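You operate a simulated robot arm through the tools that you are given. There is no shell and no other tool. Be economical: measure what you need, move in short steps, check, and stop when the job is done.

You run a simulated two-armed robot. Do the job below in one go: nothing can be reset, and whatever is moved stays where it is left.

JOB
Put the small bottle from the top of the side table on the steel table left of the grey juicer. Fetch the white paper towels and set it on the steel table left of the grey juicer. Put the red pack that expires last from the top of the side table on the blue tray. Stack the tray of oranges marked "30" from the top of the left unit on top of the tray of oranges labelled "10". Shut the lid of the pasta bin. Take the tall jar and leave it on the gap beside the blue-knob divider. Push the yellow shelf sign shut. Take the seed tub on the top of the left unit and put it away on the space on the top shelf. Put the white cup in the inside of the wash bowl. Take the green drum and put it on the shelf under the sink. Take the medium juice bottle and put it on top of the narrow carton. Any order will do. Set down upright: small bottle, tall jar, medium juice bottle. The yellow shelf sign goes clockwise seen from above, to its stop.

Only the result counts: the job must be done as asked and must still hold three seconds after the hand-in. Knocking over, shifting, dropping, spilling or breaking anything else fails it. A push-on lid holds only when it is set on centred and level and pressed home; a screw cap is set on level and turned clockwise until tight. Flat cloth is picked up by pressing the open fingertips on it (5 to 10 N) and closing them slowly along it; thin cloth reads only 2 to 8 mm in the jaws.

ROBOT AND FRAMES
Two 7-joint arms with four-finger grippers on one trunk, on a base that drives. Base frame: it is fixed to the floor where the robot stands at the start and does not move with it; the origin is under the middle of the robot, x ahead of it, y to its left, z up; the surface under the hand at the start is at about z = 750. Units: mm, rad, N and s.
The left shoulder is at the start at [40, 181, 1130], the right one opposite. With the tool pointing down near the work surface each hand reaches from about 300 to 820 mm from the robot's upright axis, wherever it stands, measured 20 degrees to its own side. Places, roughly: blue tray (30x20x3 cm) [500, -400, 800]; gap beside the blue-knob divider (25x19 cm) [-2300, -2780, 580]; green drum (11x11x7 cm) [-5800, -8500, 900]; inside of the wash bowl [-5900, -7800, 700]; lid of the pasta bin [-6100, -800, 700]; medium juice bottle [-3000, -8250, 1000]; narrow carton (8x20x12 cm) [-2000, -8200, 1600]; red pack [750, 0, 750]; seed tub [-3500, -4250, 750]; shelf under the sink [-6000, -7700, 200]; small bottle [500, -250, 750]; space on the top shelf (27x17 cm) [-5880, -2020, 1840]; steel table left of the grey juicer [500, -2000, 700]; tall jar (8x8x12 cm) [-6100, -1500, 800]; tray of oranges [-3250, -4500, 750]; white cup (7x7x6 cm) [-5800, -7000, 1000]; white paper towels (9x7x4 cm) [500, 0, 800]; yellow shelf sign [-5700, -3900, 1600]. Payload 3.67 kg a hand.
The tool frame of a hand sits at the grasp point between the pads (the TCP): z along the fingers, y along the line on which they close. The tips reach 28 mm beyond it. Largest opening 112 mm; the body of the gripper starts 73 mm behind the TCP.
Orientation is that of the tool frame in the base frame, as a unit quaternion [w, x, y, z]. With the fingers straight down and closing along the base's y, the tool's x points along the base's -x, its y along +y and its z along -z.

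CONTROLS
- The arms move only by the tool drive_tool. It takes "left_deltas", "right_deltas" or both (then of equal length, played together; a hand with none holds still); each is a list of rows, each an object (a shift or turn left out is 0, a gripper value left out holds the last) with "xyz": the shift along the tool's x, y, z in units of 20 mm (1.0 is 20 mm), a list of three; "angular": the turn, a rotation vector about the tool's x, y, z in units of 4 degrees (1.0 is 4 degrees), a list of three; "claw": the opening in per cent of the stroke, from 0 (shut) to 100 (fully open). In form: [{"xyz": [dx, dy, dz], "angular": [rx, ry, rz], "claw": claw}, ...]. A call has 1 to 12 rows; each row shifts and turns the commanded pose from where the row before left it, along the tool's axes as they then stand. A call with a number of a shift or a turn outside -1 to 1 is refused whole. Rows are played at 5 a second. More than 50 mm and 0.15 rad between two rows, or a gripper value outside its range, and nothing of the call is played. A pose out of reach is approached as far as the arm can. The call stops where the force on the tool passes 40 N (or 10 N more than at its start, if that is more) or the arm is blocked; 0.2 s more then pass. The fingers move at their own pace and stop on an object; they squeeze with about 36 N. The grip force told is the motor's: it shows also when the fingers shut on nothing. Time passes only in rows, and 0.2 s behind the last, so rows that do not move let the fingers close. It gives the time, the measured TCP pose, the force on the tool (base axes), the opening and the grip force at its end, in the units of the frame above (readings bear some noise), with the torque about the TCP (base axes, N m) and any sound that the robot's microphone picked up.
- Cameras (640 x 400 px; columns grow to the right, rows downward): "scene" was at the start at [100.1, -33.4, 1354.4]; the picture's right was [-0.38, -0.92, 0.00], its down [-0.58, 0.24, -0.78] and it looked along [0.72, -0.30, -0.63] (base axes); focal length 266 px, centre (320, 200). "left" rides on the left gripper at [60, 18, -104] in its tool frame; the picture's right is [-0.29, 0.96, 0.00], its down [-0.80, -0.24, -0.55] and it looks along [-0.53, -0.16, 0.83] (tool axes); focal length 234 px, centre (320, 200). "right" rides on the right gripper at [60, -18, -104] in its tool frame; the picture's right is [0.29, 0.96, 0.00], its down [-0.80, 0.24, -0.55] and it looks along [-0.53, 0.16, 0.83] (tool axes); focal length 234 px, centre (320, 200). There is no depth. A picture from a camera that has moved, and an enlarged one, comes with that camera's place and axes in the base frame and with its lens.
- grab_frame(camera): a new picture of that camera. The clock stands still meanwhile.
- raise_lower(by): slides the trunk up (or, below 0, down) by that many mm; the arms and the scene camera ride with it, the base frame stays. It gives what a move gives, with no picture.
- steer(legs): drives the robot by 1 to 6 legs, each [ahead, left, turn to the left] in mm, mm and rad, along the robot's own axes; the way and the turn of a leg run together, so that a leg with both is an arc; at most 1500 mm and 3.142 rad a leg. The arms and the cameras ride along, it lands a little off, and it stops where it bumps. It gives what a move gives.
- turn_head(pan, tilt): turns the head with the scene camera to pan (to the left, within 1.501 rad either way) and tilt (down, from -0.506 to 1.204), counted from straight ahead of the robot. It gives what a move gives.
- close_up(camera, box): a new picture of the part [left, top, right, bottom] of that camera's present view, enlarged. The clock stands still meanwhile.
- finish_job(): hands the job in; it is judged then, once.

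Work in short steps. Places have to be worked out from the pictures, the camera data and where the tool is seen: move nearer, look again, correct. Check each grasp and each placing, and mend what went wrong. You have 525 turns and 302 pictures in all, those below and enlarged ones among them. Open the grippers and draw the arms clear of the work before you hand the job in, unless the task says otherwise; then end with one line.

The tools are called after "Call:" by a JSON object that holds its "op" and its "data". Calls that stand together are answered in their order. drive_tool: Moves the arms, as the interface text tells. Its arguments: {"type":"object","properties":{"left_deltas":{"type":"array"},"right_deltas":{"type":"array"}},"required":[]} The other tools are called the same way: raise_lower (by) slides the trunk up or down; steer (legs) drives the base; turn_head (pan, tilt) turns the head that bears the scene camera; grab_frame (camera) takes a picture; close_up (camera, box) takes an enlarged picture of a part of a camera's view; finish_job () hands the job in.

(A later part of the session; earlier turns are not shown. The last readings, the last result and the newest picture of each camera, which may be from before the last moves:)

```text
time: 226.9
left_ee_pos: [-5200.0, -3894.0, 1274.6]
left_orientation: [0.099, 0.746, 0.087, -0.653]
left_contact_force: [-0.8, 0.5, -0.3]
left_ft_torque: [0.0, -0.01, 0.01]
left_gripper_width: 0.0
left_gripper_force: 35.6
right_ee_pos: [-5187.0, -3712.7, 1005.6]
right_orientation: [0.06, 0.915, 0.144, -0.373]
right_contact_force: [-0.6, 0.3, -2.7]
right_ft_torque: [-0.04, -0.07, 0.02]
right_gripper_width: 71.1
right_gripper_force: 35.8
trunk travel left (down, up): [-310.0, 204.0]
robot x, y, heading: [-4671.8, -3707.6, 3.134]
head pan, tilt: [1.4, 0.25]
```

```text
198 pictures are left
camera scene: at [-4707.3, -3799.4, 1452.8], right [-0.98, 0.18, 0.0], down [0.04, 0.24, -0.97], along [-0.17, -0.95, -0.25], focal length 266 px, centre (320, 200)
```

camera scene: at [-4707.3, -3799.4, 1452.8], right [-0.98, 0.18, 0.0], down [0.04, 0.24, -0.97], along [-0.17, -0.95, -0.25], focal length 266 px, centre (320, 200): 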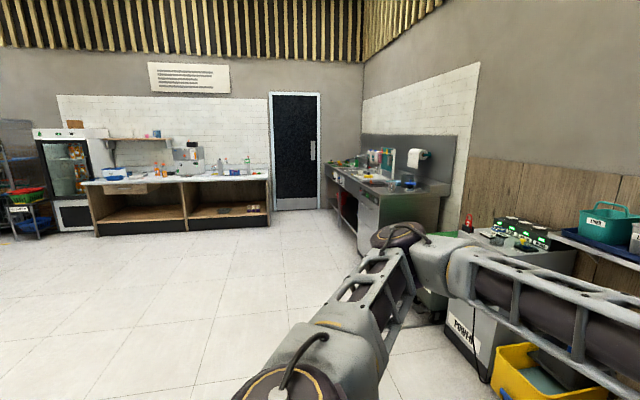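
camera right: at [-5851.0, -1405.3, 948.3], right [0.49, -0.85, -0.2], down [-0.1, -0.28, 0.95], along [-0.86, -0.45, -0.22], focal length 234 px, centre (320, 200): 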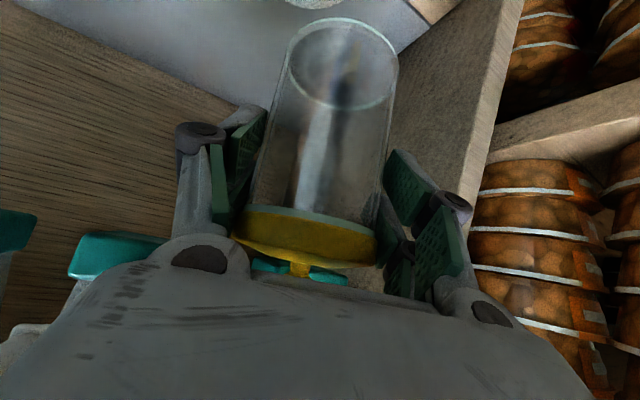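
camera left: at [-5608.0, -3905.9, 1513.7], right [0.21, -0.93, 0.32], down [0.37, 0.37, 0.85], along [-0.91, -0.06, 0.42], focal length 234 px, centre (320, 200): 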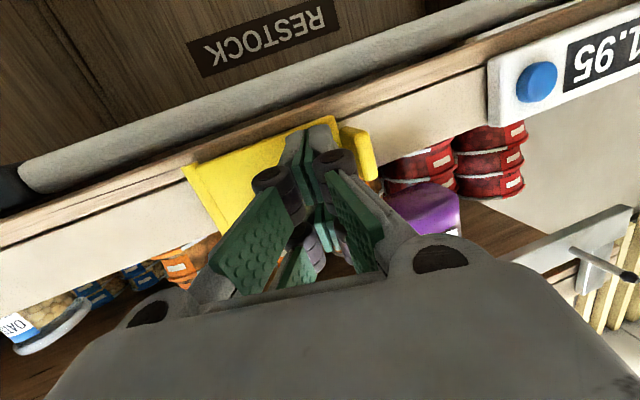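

I turn to face south and look left for the left unit and the island's south end.

Call:
{"op": "steer", "data": {"legs": [[0, 0, 1.58]]}}

Call:
{"op": "turn_head", "data": {"pan": 1.1, "tilt": 0.35}}

Call:
{"op": "grab_frame", "data": {"camera": "scene"}}

```text
time: 231.5
left_ee_pos: [-4485.8, -4235.4, 1273.5]
left_orientation: [0.531, 0.467, 0.588, -0.393]
left_contact_force: [1.0, -0.6, 0.2]
left_ft_torque: [0.0, 0.02, 0.0]
left_gripper_width: 0.2
left_gripper_force: 36.1
right_ee_pos: [-4666.8, -4222.5, 1005.9]
right_orientation: [0.306, 0.545, 0.748, -0.221]
right_contact_force: [-0.1, -0.5, -2.0]
right_ft_torque: [0.06, 0.05, 0.02]
right_gripper_width: 70.9
right_gripper_force: 36.2
trunk travel left (down, up): [-310.0, 204.0]
robot x, y, heading: [-4668.8, -3706.2, -1.58]
head pan, tilt: [1.4, 0.25]
```

```text
time: 232.3
left_ee_pos: [-4484.2, -4235.1, 1274.3]
left_orientation: [0.531, 0.467, 0.588, -0.393]
left_contact_force: [-0.1, -0.7, 0.0]
left_ft_torque: [-0.02, 0.0, -0.01]
left_gripper_width: 0.3
left_gripper_force: 35.6
right_ee_pos: [-4666.6, -4222.5, 1005.7]
right_orientation: [0.306, 0.545, 0.748, -0.221]
right_contact_force: [-0.2, 0.2, -2.5]
right_ft_torque: [0.05, 0.02, 0.04]
right_gripper_width: 71.0
right_gripper_force: 36.3
trunk travel left (down, up): [-310.0, 204.0]
robot x, y, heading: [-4671.0, -3702.5, -1.577]
head pan, tilt: [1.1, 0.351]
```

```text
197 pictures are left
camera scene: at [-4587.7, -3770.9, 1443.3], right [-0.46, -0.89, 0.0], down [-0.3, 0.16, -0.94], along [0.83, -0.43, -0.34], focal length 266 px, centre (320, 200)
```

scene: 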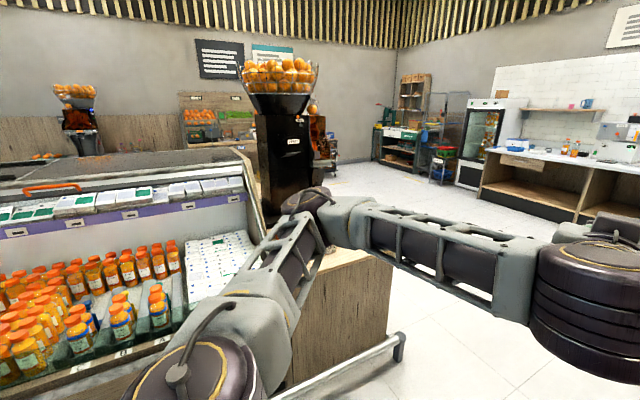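

The left unit is the counter at the island's south end with the juicer. I drive round it to the south, then east, looking on the way.

Call:
{"op": "steer", "data": {"legs": [[1500, 0, 0], [150, 1300, 0]]}}

Call:
{"op": "turn_head", "data": {"pan": 1.5, "tilt": 0.4}}

Call:
{"op": "grab_frame", "data": {"camera": "scene"}}

```text
time: 246.2
left_ee_pos: [-3215.8, -5903.1, 1275.0]
left_orientation: [0.532, 0.465, 0.589, -0.392]
left_contact_force: [1.0, 0.4, 0.5]
left_ft_torque: [-0.01, -0.03, -0.01]
left_gripper_width: 0.0
left_gripper_force: 35.9
right_ee_pos: [-3396.5, -5892.2, 1006.0]
right_orientation: [0.306, 0.544, 0.749, -0.22]
right_contact_force: [-0.8, 0.0, -3.1]
right_ft_torque: [0.03, -0.02, -0.01]
right_gripper_width: 71.0
right_gripper_force: 36.0
trunk travel left (down, up): [-310.0, 204.0]
robot x, y, heading: [-3403.4, -5379.2, -1.574]
head pan, tilt: [1.1, 0.351]
```

```text
time: 247.1
left_ee_pos: [-3217.3, -5902.9, 1276.1]
left_orientation: [0.532, 0.465, 0.59, -0.391]
left_contact_force: [-0.8, 0.3, 0.1]
left_ft_torque: [0.01, 0.01, -0.02]
left_gripper_width: 0.0
left_gripper_force: 35.7
right_ee_pos: [-3396.8, -5893.0, 1004.9]
right_orientation: [0.305, 0.544, 0.75, -0.221]
right_contact_force: [0.0, -0.8, -3.1]
right_ft_torque: [0.06, 0.06, -0.02]
right_gripper_width: 71.0
right_gripper_force: 35.8
trunk travel left (down, up): [-310.0, 204.0]
robot x, y, heading: [-3404.0, -5372.5, -1.574]
head pan, tilt: [1.499, 0.4]
```

```text
196 pictures are left
camera scene: at [-3311.3, -5405.0, 1438.8], right [-0.08, -1.0, 0.0], down [-0.39, 0.03, -0.92], along [0.92, -0.07, -0.39], focal length 266 px, centre (320, 200)
```

scene: 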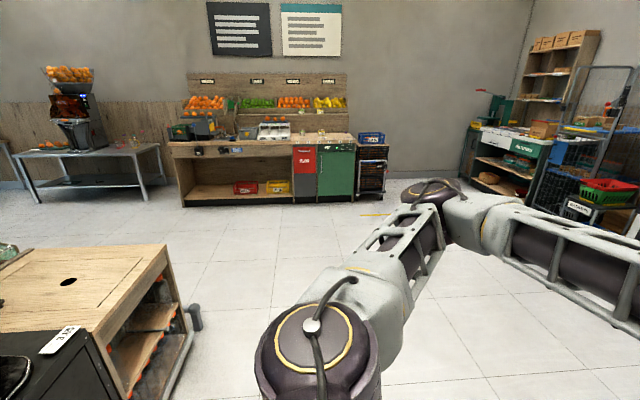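

The way east is clear. I go east past the counter, then back north along the island's front and turn to face it.

Call:
{"op": "steer", "data": {"legs": [[0, 1500, 0], [0, 600, 0], [-1300, 0, 0], [-1250, 0, 0], [0, 0, -1.57]]}}

Call:
{"op": "turn_head", "data": {"pan": 0.0, "tilt": 0.5}}

Call:
{"op": "grab_frame", "data": {"camera": "scene"}}

```text
time: 274.5
left_ee_pos: [-1745.4, -3022.1, 1274.5]
left_orientation: [0.091, 0.747, 0.079, -0.653]
left_contact_force: [0.4, 0.2, -0.5]
left_ft_torque: [0.0, -0.02, -0.04]
left_gripper_width: 0.0
left_gripper_force: 36.1
right_ee_pos: [-1728.4, -2841.7, 1004.9]
right_orientation: [0.056, 0.917, 0.135, -0.372]
right_contact_force: [-0.6, 0.0, -2.4]
right_ft_torque: [-0.01, -0.03, -0.02]
right_gripper_width: 71.0
right_gripper_force: 35.8
trunk travel left (down, up): [-310.0, 204.0]
robot x, y, heading: [-1212.3, -2849.8, 3.113]
head pan, tilt: [1.499, 0.4]
```

```text
time: 276.1
left_ee_pos: [-1744.8, -3022.3, 1274.1]
left_orientation: [0.091, 0.747, 0.079, -0.654]
left_contact_force: [0.6, -0.1, -1.0]
left_ft_torque: [-0.03, 0.02, 0.01]
left_gripper_width: 0.1
left_gripper_force: 35.9
right_ee_pos: [-1728.2, -2841.3, 1006.3]
right_orientation: [0.056, 0.916, 0.135, -0.373]
right_contact_force: [-0.9, 0.2, -3.2]
right_ft_torque: [0.01, -0.04, -0.01]
right_gripper_width: 70.8
right_gripper_force: 36.3
trunk travel left (down, up): [-310.0, 204.0]
robot x, y, heading: [-1211.6, -2843.1, 3.115]
head pan, tilt: [0.0, 0.499]
```

```text
195 pictures are left
camera scene: at [-1324.5, -2844.2, 1429.6], right [0.03, 1.0, 0.0], down [0.48, -0.01, -0.88], along [-0.88, 0.02, -0.48], focal length 266 px, centre (320, 200)
```

scene: 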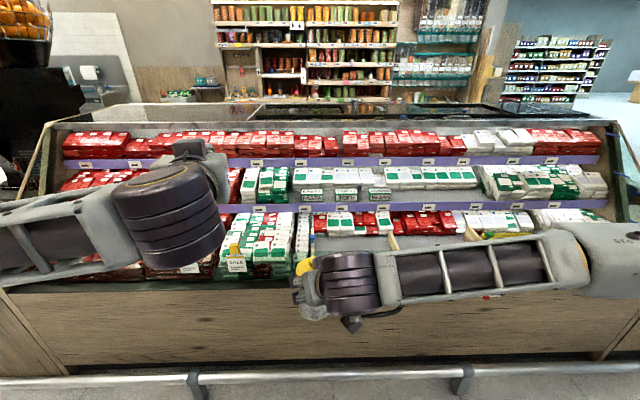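

I move closer and slightly left, so the gap lies ahead of the right hand, and look.

Call:
{"op": "steer", "data": {"legs": [[200, 110, 0.02]]}}

Call:
{"op": "drive_tool", "data": {"left_deltas": [{"xyz": [0.9, 0.8, 0]}, {"xyz": [0.9, 0.8, 0]}, {"xyz": [0.9, 0.8, 0]}, {"xyz": [0.9, 0.8, 0]}, {"xyz": [0.9, 0.8, 0]}, {"xyz": [0.9, 0.8, 0]}, {"xyz": [0.9, 0.8, 0]}, {"xyz": [0.9, 0.8, 0]}], "right_deltas": [{"xyz": [-0.4, -0.8, -0.4]}, {"xyz": [-0.4, -0.8, -0.4]}, {"xyz": [-0.4, -0.8, -0.4]}, {"xyz": [-0.4, -0.8, -0.4]}, {"xyz": [-0.4, -0.8, -0.4]}, {"xyz": [-0.4, -0.8, -0.4]}, {"xyz": [-0.4, -0.8, -0.4]}, {"xyz": [-0.4, -0.8, -0.4]}]}}

Call:
{"op": "turn_head", "data": {"pan": -0.1, "tilt": 0.65}}

Call:
{"op": "grab_frame", "data": {"camera": "scene"}}

Call:
{"op": "grab_frame", "data": {"camera": "right"}}

```text
time: 277.9
left_ee_pos: [-1944.0, -3142.9, 1273.6]
left_orientation: [0.099, 0.746, 0.087, -0.653]
left_contact_force: [0.3, -0.5, 0.0]
left_ft_torque: [-0.04, 0.01, 0.02]
left_gripper_width: 0.0
left_gripper_force: 35.8
right_ee_pos: [-1932.3, -2962.5, 1004.2]
right_orientation: [0.06, 0.915, 0.145, -0.372]
right_contact_force: [-1.1, 0.9, -3.3]
right_ft_torque: [0.0, -0.05, 0.0]
right_gripper_width: 70.9
right_gripper_force: 36.0
trunk travel left (down, up): [-310.0, 204.0]
robot x, y, heading: [-1413.3, -2953.2, 3.136]
head pan, tilt: [0.0, 0.499]
```

```text
time: 279.6
left_ee_pos: [-1965.2, -3237.0, 1159.2]
left_orientation: [0.1, 0.748, 0.09, -0.649]
left_contact_force: [-1.1, -0.9, 7.1]
left_ft_torque: [0.17, -0.54, -0.05]
left_gripper_width: 0.0
left_gripper_force: 35.7
left hand out of reach, approached as far as the arm can: row 2, 3, 4, 5, 6, 7, 8
right_ee_pos: [-1971.9, -2840.6, 1096.1]
right_orientation: [0.06, 0.915, 0.147, -0.371]
right_contact_force: [-0.1, -0.6, -2.3]
right_ft_torque: [0.02, -0.06, -0.05]
right_gripper_width: 70.9
right_gripper_force: 35.6
trunk travel left (down, up): [-310.0, 204.0]
robot x, y, heading: [-1416.4, -2958.8, 3.138]
head pan, tilt: [0.0, 0.499]
```

```text
time: 280.4
left_ee_pos: [-1964.6, -3236.0, 1155.5]
left_orientation: [0.1, 0.752, 0.088, -0.645]
left_contact_force: [0.5, -0.5, 0.8]
left_ft_torque: [0.0, -0.06, 0.0]
left_gripper_width: 0.0
left_gripper_force: 35.8
right_ee_pos: [-1972.2, -2838.8, 1096.9]
right_orientation: [0.061, 0.915, 0.145, -0.372]
right_contact_force: [0.3, 0.2, -3.3]
right_ft_torque: [-0.01, -0.02, -0.04]
right_gripper_width: 70.9
right_gripper_force: 36.2
trunk travel left (down, up): [-310.0, 204.0]
robot x, y, heading: [-1414.1, -2954.8, 3.14]
head pan, tilt: [-0.099, 0.649]
```

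```text
194 pictures are left
camera scene: at [-1522.8, -2946.0, 1416.3], right [0.1, 0.99, 0.0], down [0.6, -0.06, -0.8], along [-0.79, 0.08, -0.6], focal length 266 px, centre (320, 200)
```

scene: 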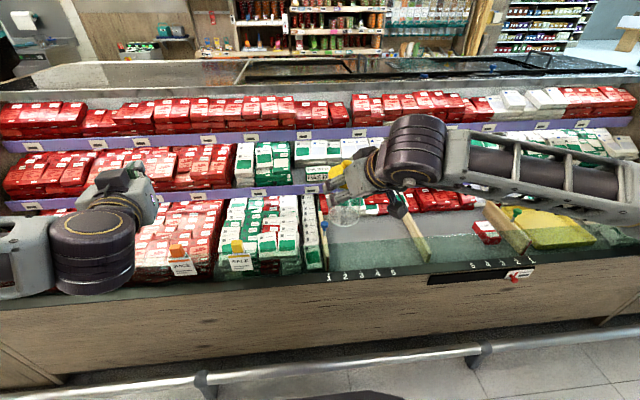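

```text
193 pictures are left
camera right: at [-1868.7, -2785.3, 1128.6], right [0.49, -0.85, -0.2], down [-0.1, -0.28, 0.95], along [-0.86, -0.45, -0.22], focal length 234 px, centre (320, 200)
```

right: 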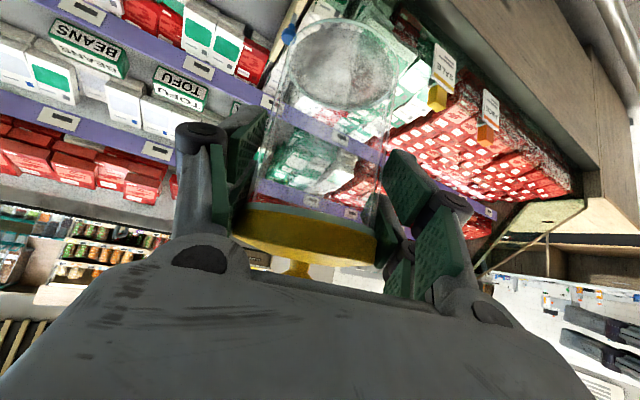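

Call:
{"op": "close_up", "data": {"camera": "scene", "box": [290, 160, 550, 300]}}

```text
2.46 times, centred on (420, 230) of scene
camera zoom: at [-1522.8, -2946.0, 1416.3], right [0.1, 0.99, 0.0], down [0.6, -0.06, -0.8], along [-0.79, 0.08, -0.6], focal length 654 px, centre (74, 126)
```

zoom: 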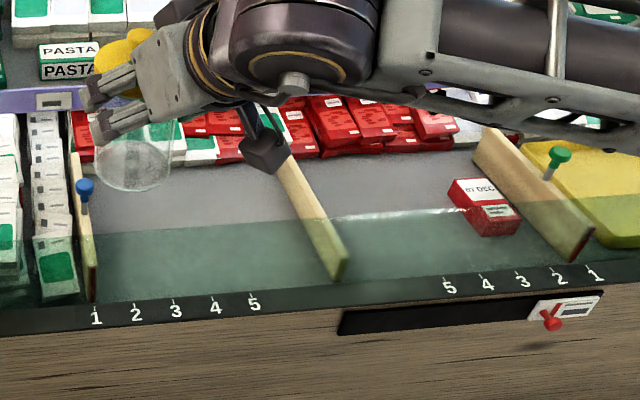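

There is a low tinted front pane. I lower the trunk 200 mm and look again to triangulate its top edge and the floor.

Call:
{"op": "raise_lower", "data": {"by": -200}}

Call:
{"op": "turn_head", "data": {"pan": -0.1, "tilt": 0.5}}

Call:
{"op": "grab_frame", "data": {"camera": "scene"}}

Call:
{"op": "close_up", "data": {"camera": "scene", "box": [290, 140, 550, 280]}}

```text
time: 282.5
left_ee_pos: [-1965.3, -3236.0, 961.9]
left_orientation: [0.1, 0.748, 0.088, -0.651]
left_contact_force: [-0.3, 0.3, -0.1]
left_ft_torque: [0.0, 0.0, -0.01]
left_gripper_width: 0.0
left_gripper_force: 35.7
right_ee_pos: [-1972.1, -2838.6, 896.3]
right_orientation: [0.061, 0.915, 0.146, -0.372]
right_contact_force: [-0.6, -0.6, -3.1]
right_ft_torque: [0.03, -0.05, -0.03]
right_gripper_width: 70.7
right_gripper_force: 36.0
trunk travel left (down, up): [-110.0, 404.0]
robot x, y, heading: [-1416.6, -2952.0, 3.139]
head pan, tilt: [-0.099, 0.649]
```

```text
time: 283.2
left_ee_pos: [-1965.4, -3236.1, 961.9]
left_orientation: [0.101, 0.748, 0.089, -0.65]
left_contact_force: [-0.2, 0.1, -0.8]
left_ft_torque: [0.01, -0.02, 0.01]
left_gripper_width: 0.0
left_gripper_force: 36.2
right_ee_pos: [-1971.8, -2839.7, 895.2]
right_orientation: [0.061, 0.914, 0.146, -0.373]
right_contact_force: [0.8, 0.8, -2.5]
right_ft_torque: [0.03, -0.04, -0.01]
right_gripper_width: 70.9
right_gripper_force: 36.0
trunk travel left (down, up): [-110.0, 404.0]
robot x, y, heading: [-1417.8, -2958.3, 3.142]
head pan, tilt: [-0.099, 0.499]
```

```text
191 pictures are left
camera scene: at [-1527.3, -2945.6, 1229.6], right [0.1, 0.99, 0.0], down [0.48, -0.05, -0.88], along [-0.87, 0.09, -0.48], focal length 266 px, centre (320, 200)
```

scene: 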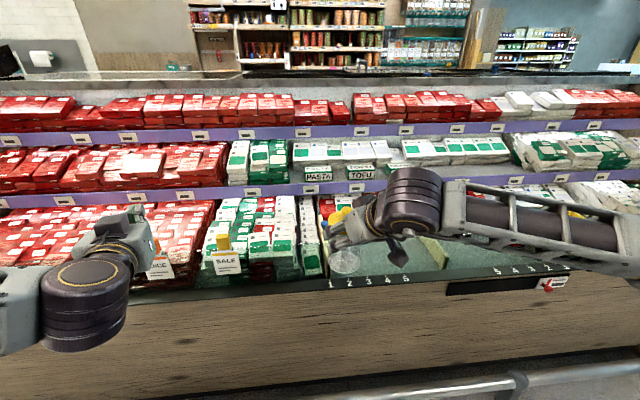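

```text
2.46 times, centred on (420, 210) of scene
camera zoom: at [-1527.3, -2945.6, 1229.6], right [0.1, 0.99, 0.0], down [0.48, -0.05, -0.88], along [-0.87, 0.09, -0.48], focal length 654 px, centre (74, 175)
```

zoom: 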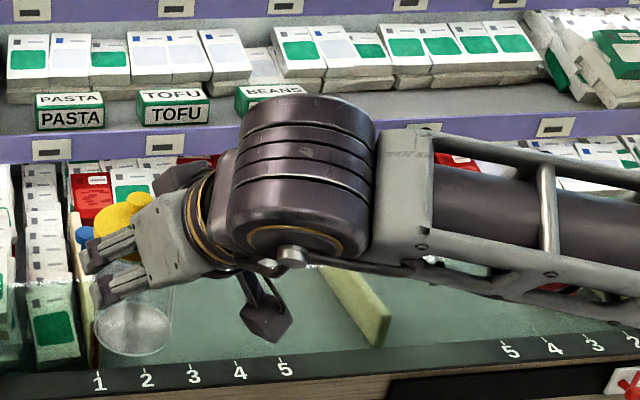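

Call:
{"op": "close_up", "data": {"camera": "scene", "box": [250, 200, 350, 300]}}

Call:
{"op": "close_up", "data": {"camera": "scene", "box": [540, 170, 640, 290]}}

```text
4.00 times, centred on (300, 250) of scene
camera zoom: at [-1527.3, -2945.6, 1229.6], right [0.1, 0.99, 0.0], down [0.48, -0.05, -0.88], along [-0.87, 0.09, -0.48], focal length 1063 px, centre (400, 0)
```

zoom: 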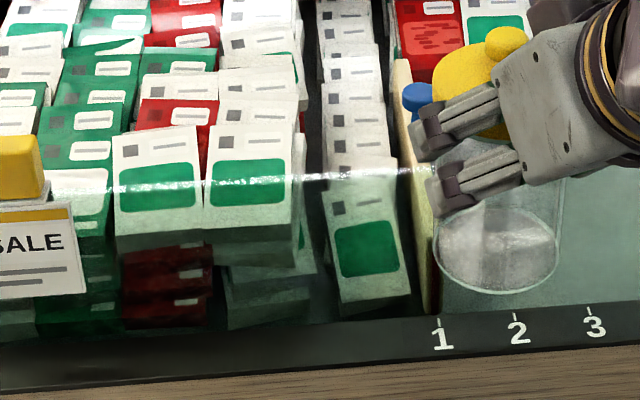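

```text
3.33 times, centred on (590, 230) of scene
camera zoom: at [-1527.3, -2945.6, 1229.6], right [0.1, 0.99, 0.0], down [0.48, -0.05, -0.88], along [-0.87, 0.09, -0.48], focal length 886 px, centre (-580, 100)
```

zoom: 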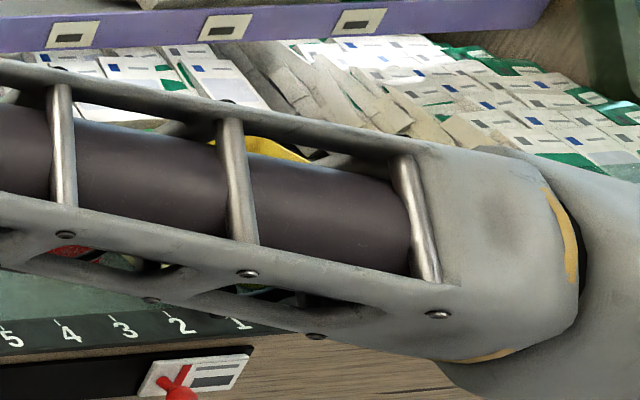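

Pane top is near (−2180, z≈710), floor z≈555, blue divider at y≈−2848. The 45° hand would foul the pane coming straight in, so I swing the hand's approach round from the right: yaw the right tool +24° (jar stays upright).

Call:
{"op": "drive_tool", "data": {"right_deltas": [{"angular": [-0.7, 0, -0.713]}, {"angular": [-0.7, 0, -0.713]}, {"angular": [-0.7, 0, -0.713]}, {"angular": [-0.7, 0, -0.713]}, {"angular": [-0.7, 0, -0.713]}, {"angular": [-0.7, 0, -0.713]}]}}

Call:
{"op": "drive_tool", "data": {"right_deltas": [{"angular": [-0.7, 0, -0.713]}, {"angular": [-0.7, 0, -0.713]}, {"angular": [-0.7, 0, -0.713]}, {"angular": [-0.7, 0, -0.713]}]}}

Call:
{"op": "grab_frame", "data": {"camera": "scene"}}

```text
time: 284.6
left_ee_pos: [-1965.0, -3236.2, 961.1]
left_orientation: [0.1, 0.748, 0.088, -0.65]
left_contact_force: [-0.3, 0.8, -0.2]
left_ft_torque: [0.01, -0.01, 0.0]
left_gripper_width: 0.0
left_gripper_force: 36.0
right_ee_pos: [-1971.1, -2838.1, 895.0]
right_orientation: [0.138, 0.864, 0.333, -0.352]
right_contact_force: [0.6, 0.1, -2.9]
right_ft_torque: [0.01, -0.05, 0.02]
right_gripper_width: 70.9
right_gripper_force: 36.1
trunk travel left (down, up): [-110.0, 404.0]
robot x, y, heading: [-1416.1, -2952.3, 3.139]
head pan, tilt: [-0.099, 0.499]
```

```text
time: 285.6
left_ee_pos: [-1966.0, -3236.2, 960.6]
left_orientation: [0.1, 0.747, 0.089, -0.651]
left_contact_force: [0.7, -0.2, 0.0]
left_ft_torque: [0.0, 0.01, -0.01]
left_gripper_width: 0.1
left_gripper_force: 35.5
right_ee_pos: [-1971.1, -2835.5, 896.1]
right_orientation: [0.165, 0.836, 0.397, -0.341]
right_contact_force: [-0.4, -0.2, -2.2]
right_ft_torque: [0.02, -0.03, 0.02]
right_gripper_width: 70.9
right_gripper_force: 36.0
right hand out of reach, approached as far as the arm can: row 3, 4
trunk travel left (down, up): [-110.0, 404.0]
robot x, y, heading: [-1417.7, -2951.9, 3.139]
head pan, tilt: [-0.099, 0.499]
```

```text
187 pictures are left
camera scene: at [-1527.7, -2945.5, 1229.6], right [0.1, 0.99, 0.0], down [0.48, -0.05, -0.88], along [-0.87, 0.09, -0.48], focal length 266 px, centre (320, 200)
```

scene: 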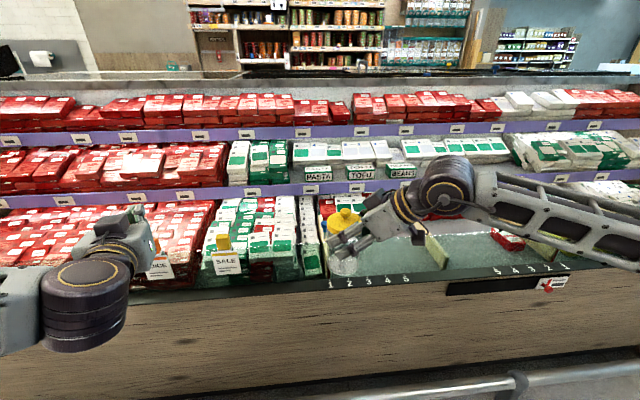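

The hand now approaches from 51° to the right. I raise the trunk 150 mm for a high elbow and drive 110 mm ahead.

Call:
{"op": "raise_lower", "data": {"by": 150}}

Call:
{"op": "steer", "data": {"legs": [[110, 0, 0]]}}

```text
time: 287.4
left_ee_pos: [-1965.7, -3235.4, 1111.9]
left_orientation: [0.101, 0.748, 0.089, -0.65]
left_contact_force: [0.2, -0.7, 0.4]
left_ft_torque: [0.01, -0.01, 0.0]
left_gripper_width: 0.1
left_gripper_force: 36.4
right_ee_pos: [-1971.2, -2835.8, 1046.0]
right_orientation: [0.165, 0.837, 0.396, -0.341]
right_contact_force: [-0.1, -0.1, -3.7]
right_ft_torque: [0.04, 0.01, 0.0]
right_gripper_width: 70.8
right_gripper_force: 36.4
trunk travel left (down, up): [-260.0, 254.0]
robot x, y, heading: [-1415.3, -2950.6, 3.133]
head pan, tilt: [-0.099, 0.499]
```

```text
time: 288.6
left_ee_pos: [-2076.7, -3235.8, 1111.6]
left_orientation: [0.1, 0.747, 0.089, -0.651]
left_contact_force: [-1.0, 0.2, -1.4]
left_ft_torque: [0.0, 0.0, 0.01]
left_gripper_width: 0.1
left_gripper_force: 35.6
right_ee_pos: [-2081.9, -2836.4, 1048.5]
right_orientation: [0.164, 0.837, 0.395, -0.342]
right_contact_force: [-0.8, -0.3, -3.7]
right_ft_torque: [0.04, -0.02, 0.01]
right_gripper_width: 71.2
right_gripper_force: 35.9
trunk travel left (down, up): [-260.0, 254.0]
robot x, y, heading: [-1528.1, -2955.1, 3.131]
head pan, tilt: [-0.099, 0.499]
```

I carry the jar over the pane to a point above the gap (jar at about (−2310, −2770), bottom at ~790).

Call:
{"op": "drive_tool", "data": {"right_deltas": [{"xyz": [0.3, -0.98, 0.83]}, {"xyz": [0.3, -0.98, 0.83]}, {"xyz": [0.3, -0.98, 0.83]}, {"xyz": [0.3, -0.98, 0.83]}, {"xyz": [0.3, -0.98, 0.83]}, {"xyz": [0.3, -0.98, 0.83]}, {"xyz": [0.3, -0.98, 0.83]}, {"xyz": [0.3, -0.98, 0.83]}, {"xyz": [0.3, -0.98, 0.83]}, {"xyz": [0.3, -0.98, 0.83]}, {"xyz": [0.3, -0.98, 0.83]}]}}

Call:
{"op": "grab_frame", "data": {"camera": "right"}}

Call:
{"op": "grab_frame", "data": {"camera": "scene"}}

```text
time: 291.0
left_ee_pos: [-2076.4, -3236.1, 1113.2]
left_orientation: [0.1, 0.747, 0.088, -0.652]
left_contact_force: [0.2, -0.4, 0.2]
left_ft_torque: [0.0, -0.02, 0.02]
left_gripper_width: 0.0
left_gripper_force: 36.0
right_ee_pos: [-2100.9, -2830.4, 1030.8]
right_orientation: [0.162, 0.838, 0.393, -0.343]
right_contact_force: [0.1, 0.6, -3.5]
right_ft_torque: [0.06, -0.06, -0.01]
right_gripper_width: 70.8
right_gripper_force: 36.1
right hand out of reach, approached as far as the arm can: row 2, 3, 4, 5, 6, 7, 8, 9, 10, 11
trunk travel left (down, up): [-260.0, 254.0]
robot x, y, heading: [-1528.7, -2955.0, 3.14]
head pan, tilt: [-0.099, 0.499]
```

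```text
186 pictures are left
camera right: at [-2041.6, -2728.9, 1063.9], right [0.87, -0.45, -0.2], down [0.07, -0.29, 0.95], along [-0.49, -0.84, -0.22], focal length 234 px, centre (320, 200)
```

right: 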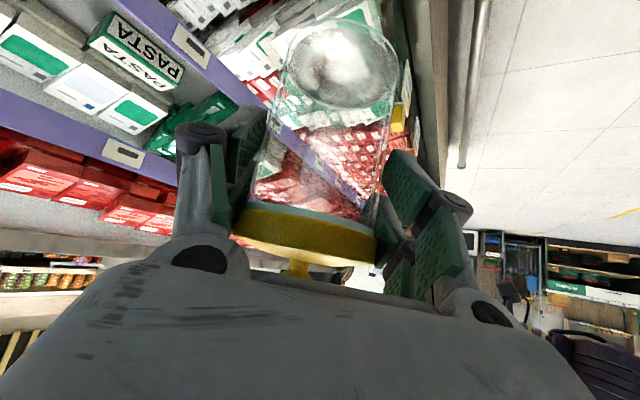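

```text
185 pictures are left
camera scene: at [-1638.1, -2945.1, 1380.3], right [0.1, 0.99, 0.0], down [0.48, -0.05, -0.88], along [-0.87, 0.09, -0.48], focal length 266 px, centre (320, 200)
```

scene: 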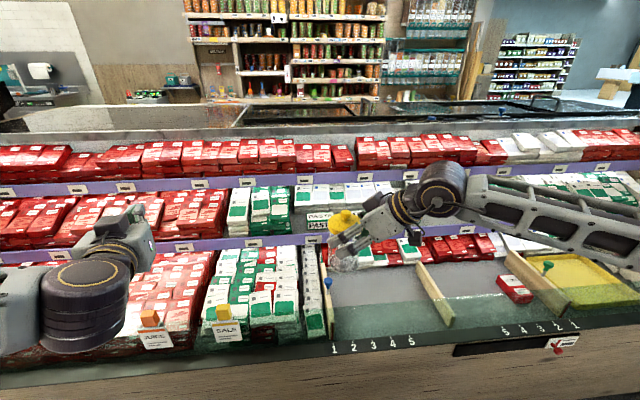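

The wrist limit stops it. I instead shift the base right 415 mm and turn it 25° left, then unwind the hand by the same amount.

Call:
{"op": "steer", "data": {"legs": [[0, -415, 0], [0, 0, 0.44]]}}

Call:
{"op": "drive_tool", "data": {"right_deltas": [{"angular": [0.7, 0, 0.713]}, {"angular": [0.7, 0, 0.713]}, {"angular": [0.7, 0, 0.713]}, {"angular": [0.7, 0, 0.713]}, {"angular": [0.7, 0, 0.713]}, {"angular": [0.7, 0, 0.713]}]}}

```text
time: 295.0
left_ee_pos: [-1902.3, -3030.4, 1112.2]
left_orientation: [0.241, 0.71, 0.251, -0.613]
left_contact_force: [-0.5, -0.4, -0.1]
left_ft_torque: [-0.02, 0.02, 0.0]
left_gripper_width: 0.0
left_gripper_force: 35.8
right_ee_pos: [-2097.3, -2673.6, 1031.3]
right_orientation: [0.232, 0.732, 0.567, -0.298]
right_contact_force: [0.0, -0.3, -3.5]
right_ft_torque: [0.04, -0.01, -0.02]
right_gripper_width: 70.8
right_gripper_force: 35.5
trunk travel left (down, up): [-260.0, 254.0]
robot x, y, heading: [-1527.3, -2542.7, -2.705]
head pan, tilt: [-0.099, 0.499]
```

```text
time: 296.4
left_ee_pos: [-1901.9, -3030.1, 1112.2]
left_orientation: [0.24, 0.71, 0.25, -0.613]
left_contact_force: [1.1, -0.3, 0.0]
left_ft_torque: [-0.03, 0.0, 0.02]
left_gripper_width: 0.0
left_gripper_force: 35.7
right_ee_pos: [-2097.2, -2672.7, 1031.9]
right_orientation: [0.166, 0.834, 0.403, -0.339]
right_contact_force: [0.2, -0.2, -3.0]
right_ft_torque: [0.05, -0.02, 0.01]
right_gripper_width: 70.8
right_gripper_force: 36.0
trunk travel left (down, up): [-260.0, 254.0]
robot x, y, heading: [-1526.2, -2538.0, -2.704]
head pan, tilt: [-0.099, 0.499]
```

Call:
{"op": "drive_tool", "data": {"right_deltas": [{"xyz": [-0.11, -0.435, 1]}, {"xyz": [-0.11, -0.435, 1]}, {"xyz": [-0.11, -0.435, 1]}, {"xyz": [-0.11, -0.435, 1]}, {"xyz": [-0.11, -0.435, 1]}, {"xyz": [-0.11, -0.435, 1]}, {"xyz": [-0.11, -0.435, 1]}, {"xyz": [-0.11, -0.435, 1]}, {"xyz": [-0.11, -0.435, 1]}, {"xyz": [-0.11, -0.435, 1]}, {"xyz": [-0.11, -0.435, 1]}, {"xyz": [-0.11, -0.435, 1]}]}}

Call:
{"op": "grab_frame", "data": {"camera": "right"}}

Call:
{"op": "grab_frame", "data": {"camera": "scene"}}

```text
time: 299.0
left_ee_pos: [-1902.3, -3029.2, 1112.0]
left_orientation: [0.24, 0.711, 0.25, -0.612]
left_contact_force: [0.2, -0.6, -0.3]
left_ft_torque: [0.03, 0.02, 0.03]
left_gripper_width: 0.3
left_gripper_force: 36.1
right_ee_pos: [-2295.4, -2756.2, 875.5]
right_orientation: [0.166, 0.833, 0.404, -0.339]
right_contact_force: [0.6, -0.3, -3.1]
right_ft_torque: [0.01, -0.03, 0.0]
right_gripper_width: 70.7
right_gripper_force: 35.4
trunk travel left (down, up): [-260.0, 254.0]
robot x, y, heading: [-1526.1, -2542.9, -2.706]
head pan, tilt: [-0.099, 0.499]
```

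```text
184 pictures are left
camera right: at [-2239.4, -2653.8, 908.8], right [0.88, -0.43, -0.2], down [0.07, -0.29, 0.95], along [-0.47, -0.85, -0.22], focal length 234 px, centre (320, 200)
```

right: 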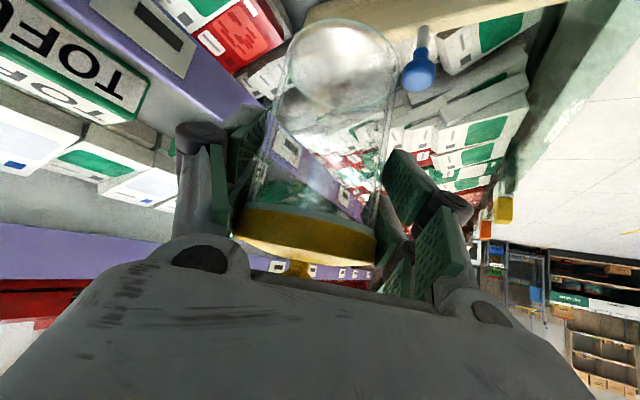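

```text
183 pictures are left
camera scene: at [-1630.5, -2580.4, 1380.2], right [-0.33, 0.94, 0.0], down [0.45, 0.16, -0.88], along [-0.83, -0.29, -0.48], focal length 266 px, centre (320, 200)
```

scene: 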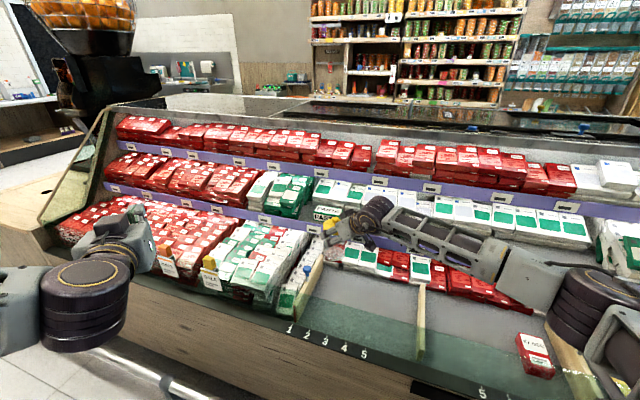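

Call:
{"op": "close_up", "data": {"camera": "scene", "box": [250, 180, 450, 380]}}

```text
2.00 times, centred on (350, 280) of scene
camera zoom: at [-1630.5, -2580.4, 1380.2], right [-0.33, 0.94, 0.0], down [0.45, 0.16, -0.88], along [-0.83, -0.29, -0.48], focal length 532 px, centre (260, 40)
```

zoom: 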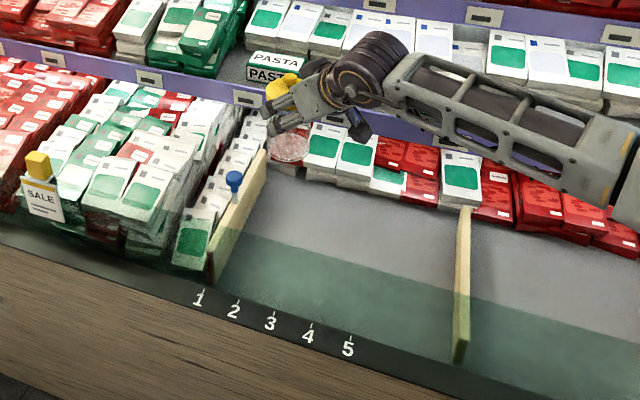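

Jar will land about (−2305, −2764), beside the blue-knob divider. I lower 120 mm and check clearances.

Call:
{"op": "drive_tool", "data": {"right_deltas": [{"xyz": [0.7, 0, 0.716]}, {"xyz": [0.7, 0, 0.716]}, {"xyz": [0.7, 0, 0.716]}, {"xyz": [0.7, 0, 0.716]}, {"xyz": [0.7, 0, 0.716]}, {"xyz": [0.7, 0, 0.716]}, {"xyz": [0.7, 0, 0.716]}]}}

Call:
{"op": "grab_frame", "data": {"camera": "right"}}

Call:
{"op": "close_up", "data": {"camera": "scene", "box": [250, 180, 450, 380]}}

```text
time: 300.6
left_ee_pos: [-1900.7, -3029.4, 1111.1]
left_orientation: [0.24, 0.71, 0.25, -0.613]
left_contact_force: [-0.4, 0.5, -0.6]
left_ft_torque: [0.0, -0.04, 0.0]
left_gripper_width: 0.1
left_gripper_force: 35.5
right_ee_pos: [-2293.4, -2756.3, 736.6]
right_orientation: [0.166, 0.833, 0.404, -0.339]
right_contact_force: [-0.5, 0.1, -2.7]
right_ft_torque: [0.04, -0.01, -0.01]
right_gripper_width: 71.0
right_gripper_force: 36.0
trunk travel left (down, up): [-260.0, 254.0]
robot x, y, heading: [-1525.1, -2541.3, -2.697]
head pan, tilt: [-0.099, 0.499]
```

```text
181 pictures are left
camera right: at [-2237.8, -2653.4, 769.3], right [0.88, -0.43, -0.2], down [0.07, -0.29, 0.95], along [-0.47, -0.85, -0.22], focal length 234 px, centre (320, 200)
```

right: 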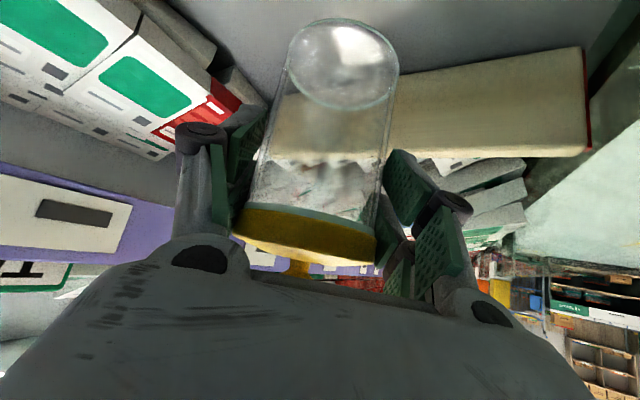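

```text
2.00 times, centred on (350, 280) of scene
camera zoom: at [-1630.3, -2580.0, 1380.2], right [-0.33, 0.94, 0.0], down [0.45, 0.16, -0.88], along [-0.83, -0.29, -0.48], focal length 532 px, centre (260, 40)
```

zoom: 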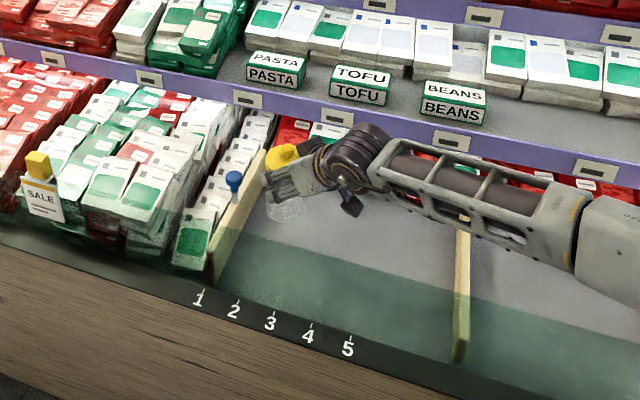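

Clear. I lower further, slowly at the end, until contact.

Call:
{"op": "drive_tool", "data": {"right_deltas": [{"xyz": [0.7, 0, 0.716]}, {"xyz": [0.7, 0, 0.716]}, {"xyz": [0.7, 0, 0.716]}, {"xyz": [0.42, 0, 0.43]}, {"xyz": [0.14, 0, 0.143]}, {"xyz": [0.14, 0, 0.143]}, {"xyz": [0.14, 0, 0.143]}, {"xyz": [0.14, 0, 0.143]}, {"xyz": [0.14, 0, 0.143]}]}}

```text
time: 302.6
left_ee_pos: [-1898.6, -3028.5, 1114.0]
left_orientation: [0.24, 0.709, 0.251, -0.614]
left_contact_force: [0.5, 0.0, -0.4]
left_ft_torque: [0.01, 0.0, -0.01]
left_gripper_width: 0.0
left_gripper_force: 35.9
right_ee_pos: [-2293.4, -2756.1, 648.3]
right_orientation: [0.164, 0.834, 0.402, -0.341]
right_contact_force: [-5.1, -0.2, 21.3]
right_ft_torque: [-0.28, 0.3, -0.03]
right_gripper_width: 71.5
right_gripper_force: 36.7
trunk travel left (down, up): [-260.0, 254.0]
robot x, y, heading: [-1526.4, -2538.7, -2.705]
head pan, tilt: [-0.099, 0.499]
```

Contact (floor ≈570). I relax slightly and open the fingers.

Call:
{"op": "drive_tool", "data": {"right_deltas": [{"xyz": [-0.05, 0, -0.05]}, {"claw": 75}, {"claw": 75}, {"claw": 95}, {"claw": 95}]}}

Call:
{"op": "grab_frame", "data": {"camera": "right"}}

```text
time: 303.8
left_ee_pos: [-1901.1, -3029.1, 1112.0]
left_orientation: [0.24, 0.71, 0.25, -0.613]
left_contact_force: [0.6, 0.9, -0.4]
left_ft_torque: [0.02, 0.02, 0.0]
left_gripper_width: 0.0
left_gripper_force: 35.7
right_ee_pos: [-2294.0, -2755.6, 647.4]
right_orientation: [0.166, 0.834, 0.403, -0.34]
right_contact_force: [0.1, 1.0, 0.4]
right_ft_torque: [0.0, 0.0, -0.01]
right_gripper_width: 106.5
right_gripper_force: 0.0
trunk travel left (down, up): [-260.0, 254.0]
robot x, y, heading: [-1524.4, -2540.6, -2.71]
head pan, tilt: [-0.099, 0.499]
```

```text
179 pictures are left
camera right: at [-2237.2, -2653.6, 679.8], right [0.88, -0.43, -0.2], down [0.07, -0.29, 0.95], along [-0.47, -0.85, -0.22], focal length 234 px, centre (320, 200)
```

right: 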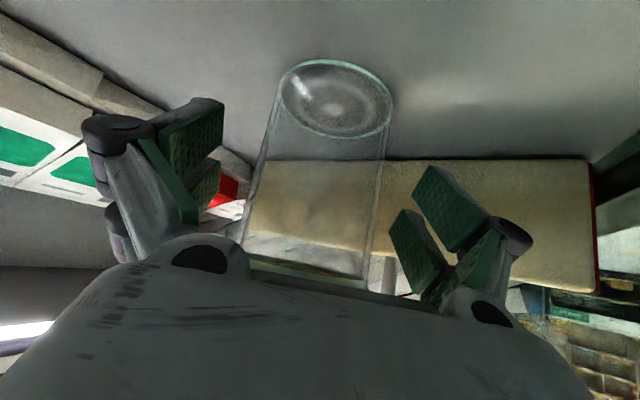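

The jar stands. I withdraw along the tool axis.

Call:
{"op": "drive_tool", "data": {"right_deltas": [{"xyz": [0, 0, -0.6]}, {"xyz": [0, 0, -1]}, {"xyz": [0, 0, -1]}, {"xyz": [0, 0, -1]}, {"xyz": [0, 0, -1]}, {"xyz": [0, 0, -1]}, {"xyz": [0, 0, -1]}, {"xyz": [0, 0, -1]}, {"xyz": [0, 0, -1]}, {"xyz": [-0.5, 0, -1]}, {"xyz": [-0.5, 0, -1]}, {"xyz": [-0.5, 0, -1]}]}}

Call:
{"op": "grab_frame", "data": {"camera": "right"}}

Call:
{"op": "close_up", "data": {"camera": "scene", "box": [250, 180, 450, 380]}}

```text
time: 306.4
left_ee_pos: [-1901.2, -3028.9, 1113.0]
left_orientation: [0.24, 0.71, 0.25, -0.613]
left_contact_force: [-0.5, -0.2, -0.5]
left_ft_torque: [0.03, 0.01, 0.01]
left_gripper_width: 0.0
left_gripper_force: 35.9
right_ee_pos: [-2206.1, -2644.6, 833.9]
right_orientation: [0.166, 0.833, 0.404, -0.339]
right_contact_force: [-0.1, -0.6, 0.0]
right_ft_torque: [-0.05, -0.01, -0.01]
right_gripper_width: 106.3
right_gripper_force: 0.0
trunk travel left (down, up): [-260.0, 254.0]
robot x, y, heading: [-1524.7, -2538.9, -2.706]
head pan, tilt: [-0.099, 0.499]
```

```text
178 pictures are left
camera right: at [-2150.1, -2542.3, 866.9], right [0.88, -0.43, -0.2], down [0.07, -0.29, 0.95], along [-0.47, -0.85, -0.22], focal length 234 px, centre (320, 200)
```

right: 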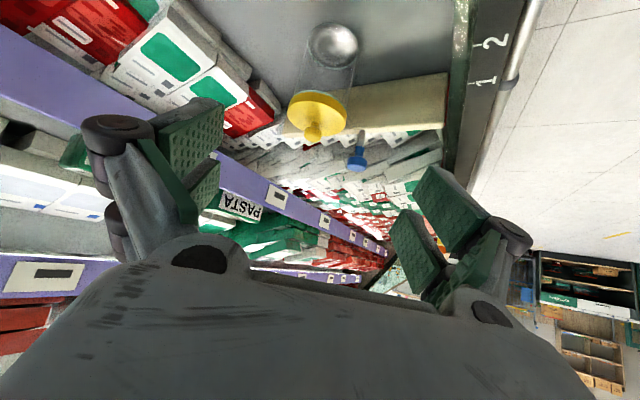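

```text
2.00 times, centred on (350, 280) of scene
camera zoom: at [-1629.1, -2579.5, 1380.3], right [-0.33, 0.94, 0.0], down [0.45, 0.16, -0.88], along [-0.83, -0.29, -0.48], focal length 532 px, centre (260, 40)
```

zoom: 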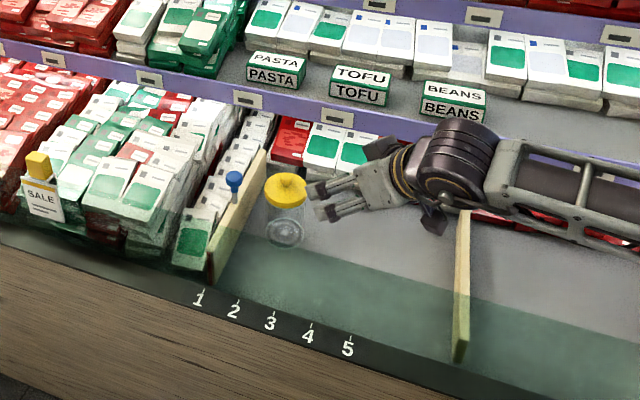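

Jar is set beside the divider. I lift the right hand clear, back away, and start restoring both hands to pointing down.

Call:
{"op": "drive_tool", "data": {"right_deltas": [{"xyz": [-0.7, 0, -0.716]}, {"xyz": [-0.7, 0, -0.716]}, {"xyz": [-0.7, 0, -0.716]}, {"xyz": [-0.7, 0, -0.716]}, {"xyz": [-0.7, 0, -0.716]}, {"xyz": [-0.7, 0, -0.716]}]}}

Call:
{"op": "steer", "data": {"legs": [[-400, 0, 0]]}}

Call:
{"op": "drive_tool", "data": {"right_deltas": [{"angular": [0.7, 0, 0.713]}, {"angular": [0.7, 0, 0.713]}, {"angular": [0.7, 0, 0.713]}, {"angular": [0.7, 0, 0.713]}, {"angular": [0.7, 0, 0.713]}, {"angular": [0.7, 0, 0.713]}, {"angular": [0, 1, 0]}, {"angular": [0, 1, 0]}, {"angular": [0, 1, 0]}, {"angular": [0, 1, 0]}, {"angular": [0, 1, 0]}, {"angular": [0, 1, 0]}], "left_deltas": [{"angular": [0, 1, 0], "claw": 100}, {"angular": [0, 1, 0]}, {"angular": [0, 1, 0]}, {"angular": [0, 1, 0]}, {"angular": [0, 1, 0]}, {"angular": [0, 1, 0]}, {"angular": [0, 1, 0]}, {"angular": [0, 1, 0]}, {"angular": [0, 1, 0]}, {"angular": [0, 1, 0]}, {"angular": [0, 1, 0]}, {"angular": [0, 1, 0]}]}}

Call:
{"op": "drive_tool", "data": {"right_deltas": [{"angular": [0, 1, 0]}, {"angular": [0, 1, 0]}, {"angular": [0, 1, 0]}, {"angular": [0, 1, 0]}, {"angular": [0, 1, 0]}, {"angular": [0, 0, 0]}, {"angular": [0, 0, 0]}, {"angular": [0, 0, 0]}], "left_deltas": [{"angular": [0, 1, 0]}, {"angular": [0, 1, 0]}, {"angular": [0, 1, 0]}, {"angular": [0, 1, 0]}, {"angular": [0, 1, 0]}, {"angular": [0, 1, 0]}, {"angular": [0, 1, 0]}, {"angular": [0, 1, 0]}]}}

```text
time: 307.8
left_ee_pos: [-1901.0, -3030.3, 1113.1]
left_orientation: [0.24, 0.71, 0.25, -0.613]
left_contact_force: [0.5, -0.4, -0.1]
left_ft_torque: [-0.03, -0.01, 0.01]
left_gripper_width: 0.0
left_gripper_force: 35.1
right_ee_pos: [-2206.7, -2643.0, 954.6]
right_orientation: [0.165, 0.834, 0.403, -0.34]
right_contact_force: [-0.1, 0.5, 0.3]
right_ft_torque: [-0.01, 0.01, 0.0]
right_gripper_width: 106.6
right_gripper_force: 0.1
trunk travel left (down, up): [-260.0, 254.0]
robot x, y, heading: [-1525.3, -2538.3, -2.705]
head pan, tilt: [-0.099, 0.499]
```

```text
time: 310.3
left_ee_pos: [-1544.6, -2862.1, 1113.4]
left_orientation: [0.24, 0.71, 0.25, -0.613]
left_contact_force: [-0.5, -0.2, 0.1]
left_ft_torque: [0.0, 0.04, -0.02]
left_gripper_width: 0.2
left_gripper_force: 35.7
right_ee_pos: [-1850.3, -2475.8, 954.7]
right_orientation: [0.165, 0.834, 0.403, -0.34]
right_contact_force: [-0.4, 0.1, 0.6]
right_ft_torque: [0.0, 0.02, -0.03]
right_gripper_width: 106.3
right_gripper_force: 0.0
trunk travel left (down, up): [-260.0, 254.0]
robot x, y, heading: [-1169.2, -2371.2, -2.709]
head pan, tilt: [-0.099, 0.499]
```

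```text
time: 312.9
left_ee_pos: [-1547.0, -2861.5, 1112.4]
left_orientation: [0.117, 0.899, 0.326, -0.27]
left_contact_force: [-0.1, 0.1, 0.3]
left_ft_torque: [-0.01, 0.03, -0.02]
left_gripper_width: 111.9
left_gripper_force: 0.0
right_ee_pos: [-1849.1, -2475.8, 953.2]
right_orientation: [0.042, 0.956, 0.234, -0.171]
right_contact_force: [-1.1, -0.5, 0.1]
right_ft_torque: [-0.01, 0.02, 0.0]
right_gripper_width: 106.2
right_gripper_force: 0.0
trunk travel left (down, up): [-260.0, 254.0]
robot x, y, heading: [-1168.2, -2371.2, -2.708]
head pan, tilt: [-0.099, 0.499]
```

```text
time: 314.7
left_ee_pos: [-1546.0, -2862.6, 1112.4]
left_orientation: [0.023, 0.938, 0.345, -0.012]
left_contact_force: [-0.3, -0.2, -0.6]
left_ft_torque: [-0.03, -0.05, 0.01]
left_gripper_width: 112.1
left_gripper_force: 0.1
right_ee_pos: [-1850.2, -2476.9, 954.2]
right_orientation: [0.002, 0.971, 0.239, -0.002]
right_contact_force: [1.0, 0.4, -0.1]
right_ft_torque: [0.0, 0.01, -0.01]
right_gripper_width: 106.3
right_gripper_force: 0.0
trunk travel left (down, up): [-260.0, 254.0]
robot x, y, heading: [-1167.9, -2372.3, -2.703]
head pan, tilt: [-0.099, 0.499]
```

Now to the left unit: drive south, then west along its south side, then turn to face it.

Call:
{"op": "steer", "data": {"legs": [[0, 0, 1.134], [1500, 0, 0], [1450, 0, 0], [0, -1400, 0], [0, -650, 0], [0, 0, 3.14]]}}

Call:
{"op": "turn_head", "data": {"pan": 0.0, "tilt": 0.55}}

Call:
{"op": "grab_frame", "data": {"camera": "scene"}}

```text
time: 349.0
left_ee_pos: [-3324.7, -4700.3, 1112.4]
left_orientation: [0.003, -0.696, 0.717, 0.025]
left_contact_force: [1.0, -0.5, -0.2]
left_ft_torque: [-0.03, 0.01, 0.01]
left_gripper_width: 111.8
left_gripper_force: 0.0
right_ee_pos: [-2828.9, -4738.3, 954.4]
right_orientation: [0.0, -0.608, 0.794, -0.005]
right_contact_force: [-1.4, -7.2, 2.1]
right_ft_torque: [1.01, -0.19, 0.1]
right_gripper_width: 106.5
right_gripper_force: 0.1
trunk travel left (down, up): [-260.0, 254.0]
robot x, y, heading: [-3212.7, -5310.0, 1.268]
head pan, tilt: [-0.099, 0.499]
stopped in leg 6: the force on the tool passed its limit at 107 N (the readings are from after the stop); the commanded pose is now the measured one
```

```text
time: 349.7
left_ee_pos: [-3323.7, -4699.8, 1112.6]
left_orientation: [0.003, -0.697, 0.717, 0.027]
left_contact_force: [0.4, -0.7, -0.5]
left_ft_torque: [-0.03, 0.0, -0.01]
left_gripper_width: 112.1
left_gripper_force: 0.1
right_ee_pos: [-2828.9, -4737.5, 955.5]
right_orientation: [0.001, -0.608, 0.794, -0.004]
right_contact_force: [-1.5, -9.2, 2.4]
right_ft_torque: [1.27, -0.13, 0.06]
right_gripper_width: 106.1
right_gripper_force: 0.0
trunk travel left (down, up): [-260.0, 254.0]
robot x, y, heading: [-3216.3, -5306.6, 1.274]
head pan, tilt: [0.0, 0.55]
```

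```text
176 pictures are left
camera scene: at [-3182.1, -5203.1, 1375.9], right [0.96, -0.3, 0.0], down [-0.15, -0.5, -0.85], along [0.25, 0.82, -0.52], focal length 266 px, centre (320, 200)
```

scene: 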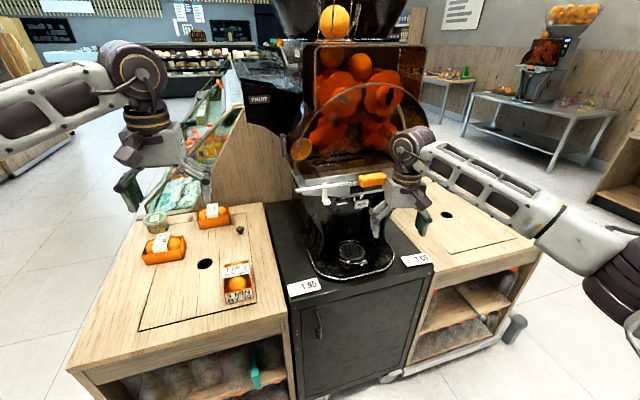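

The right hand bumped the big juicer while turning (still light contact). I back away at once and look.

Call:
{"op": "steer", "data": {"legs": [[-250, 0, 0]]}}

Call:
{"op": "close_up", "data": {"camera": "scene", "box": [120, 60, 460, 280]}}

```text
time: 351.6
left_ee_pos: [-3401.6, -4942.2, 1111.4]
left_orientation: [0.002, -0.698, 0.715, 0.027]
left_contact_force: [0.5, -1.1, -0.8]
left_ft_torque: [0.02, 0.01, -0.01]
left_gripper_width: 112.1
left_gripper_force: 0.0
right_ee_pos: [-2905.7, -4975.0, 955.0]
right_orientation: [0.0, -0.611, 0.792, -0.005]
right_contact_force: [-0.1, -0.9, -0.4]
right_ft_torque: [0.03, -0.02, -0.01]
right_gripper_width: 106.3
right_gripper_force: 0.0
trunk travel left (down, up): [-260.0, 254.0]
robot x, y, heading: [-3284.1, -5547.0, 1.276]
head pan, tilt: [0.0, 0.55]
```

```text
1.82 times, centred on (290, 170) of scene
camera zoom: at [-3256.1, -5442.9, 1375.7], right [0.96, -0.29, 0.0], down [-0.15, -0.5, -0.85], along [0.25, 0.82, -0.52], focal length 483 px, centre (374, 254)
```

zoom: 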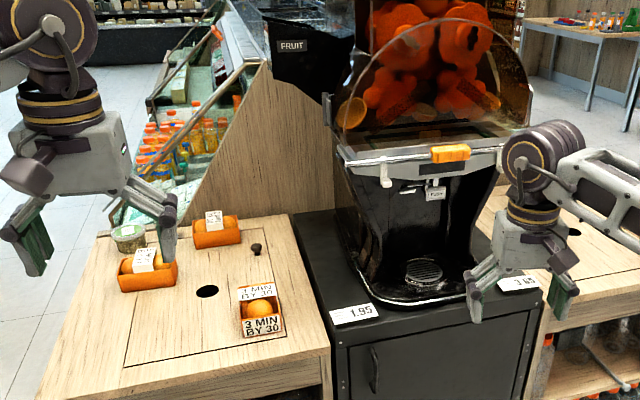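

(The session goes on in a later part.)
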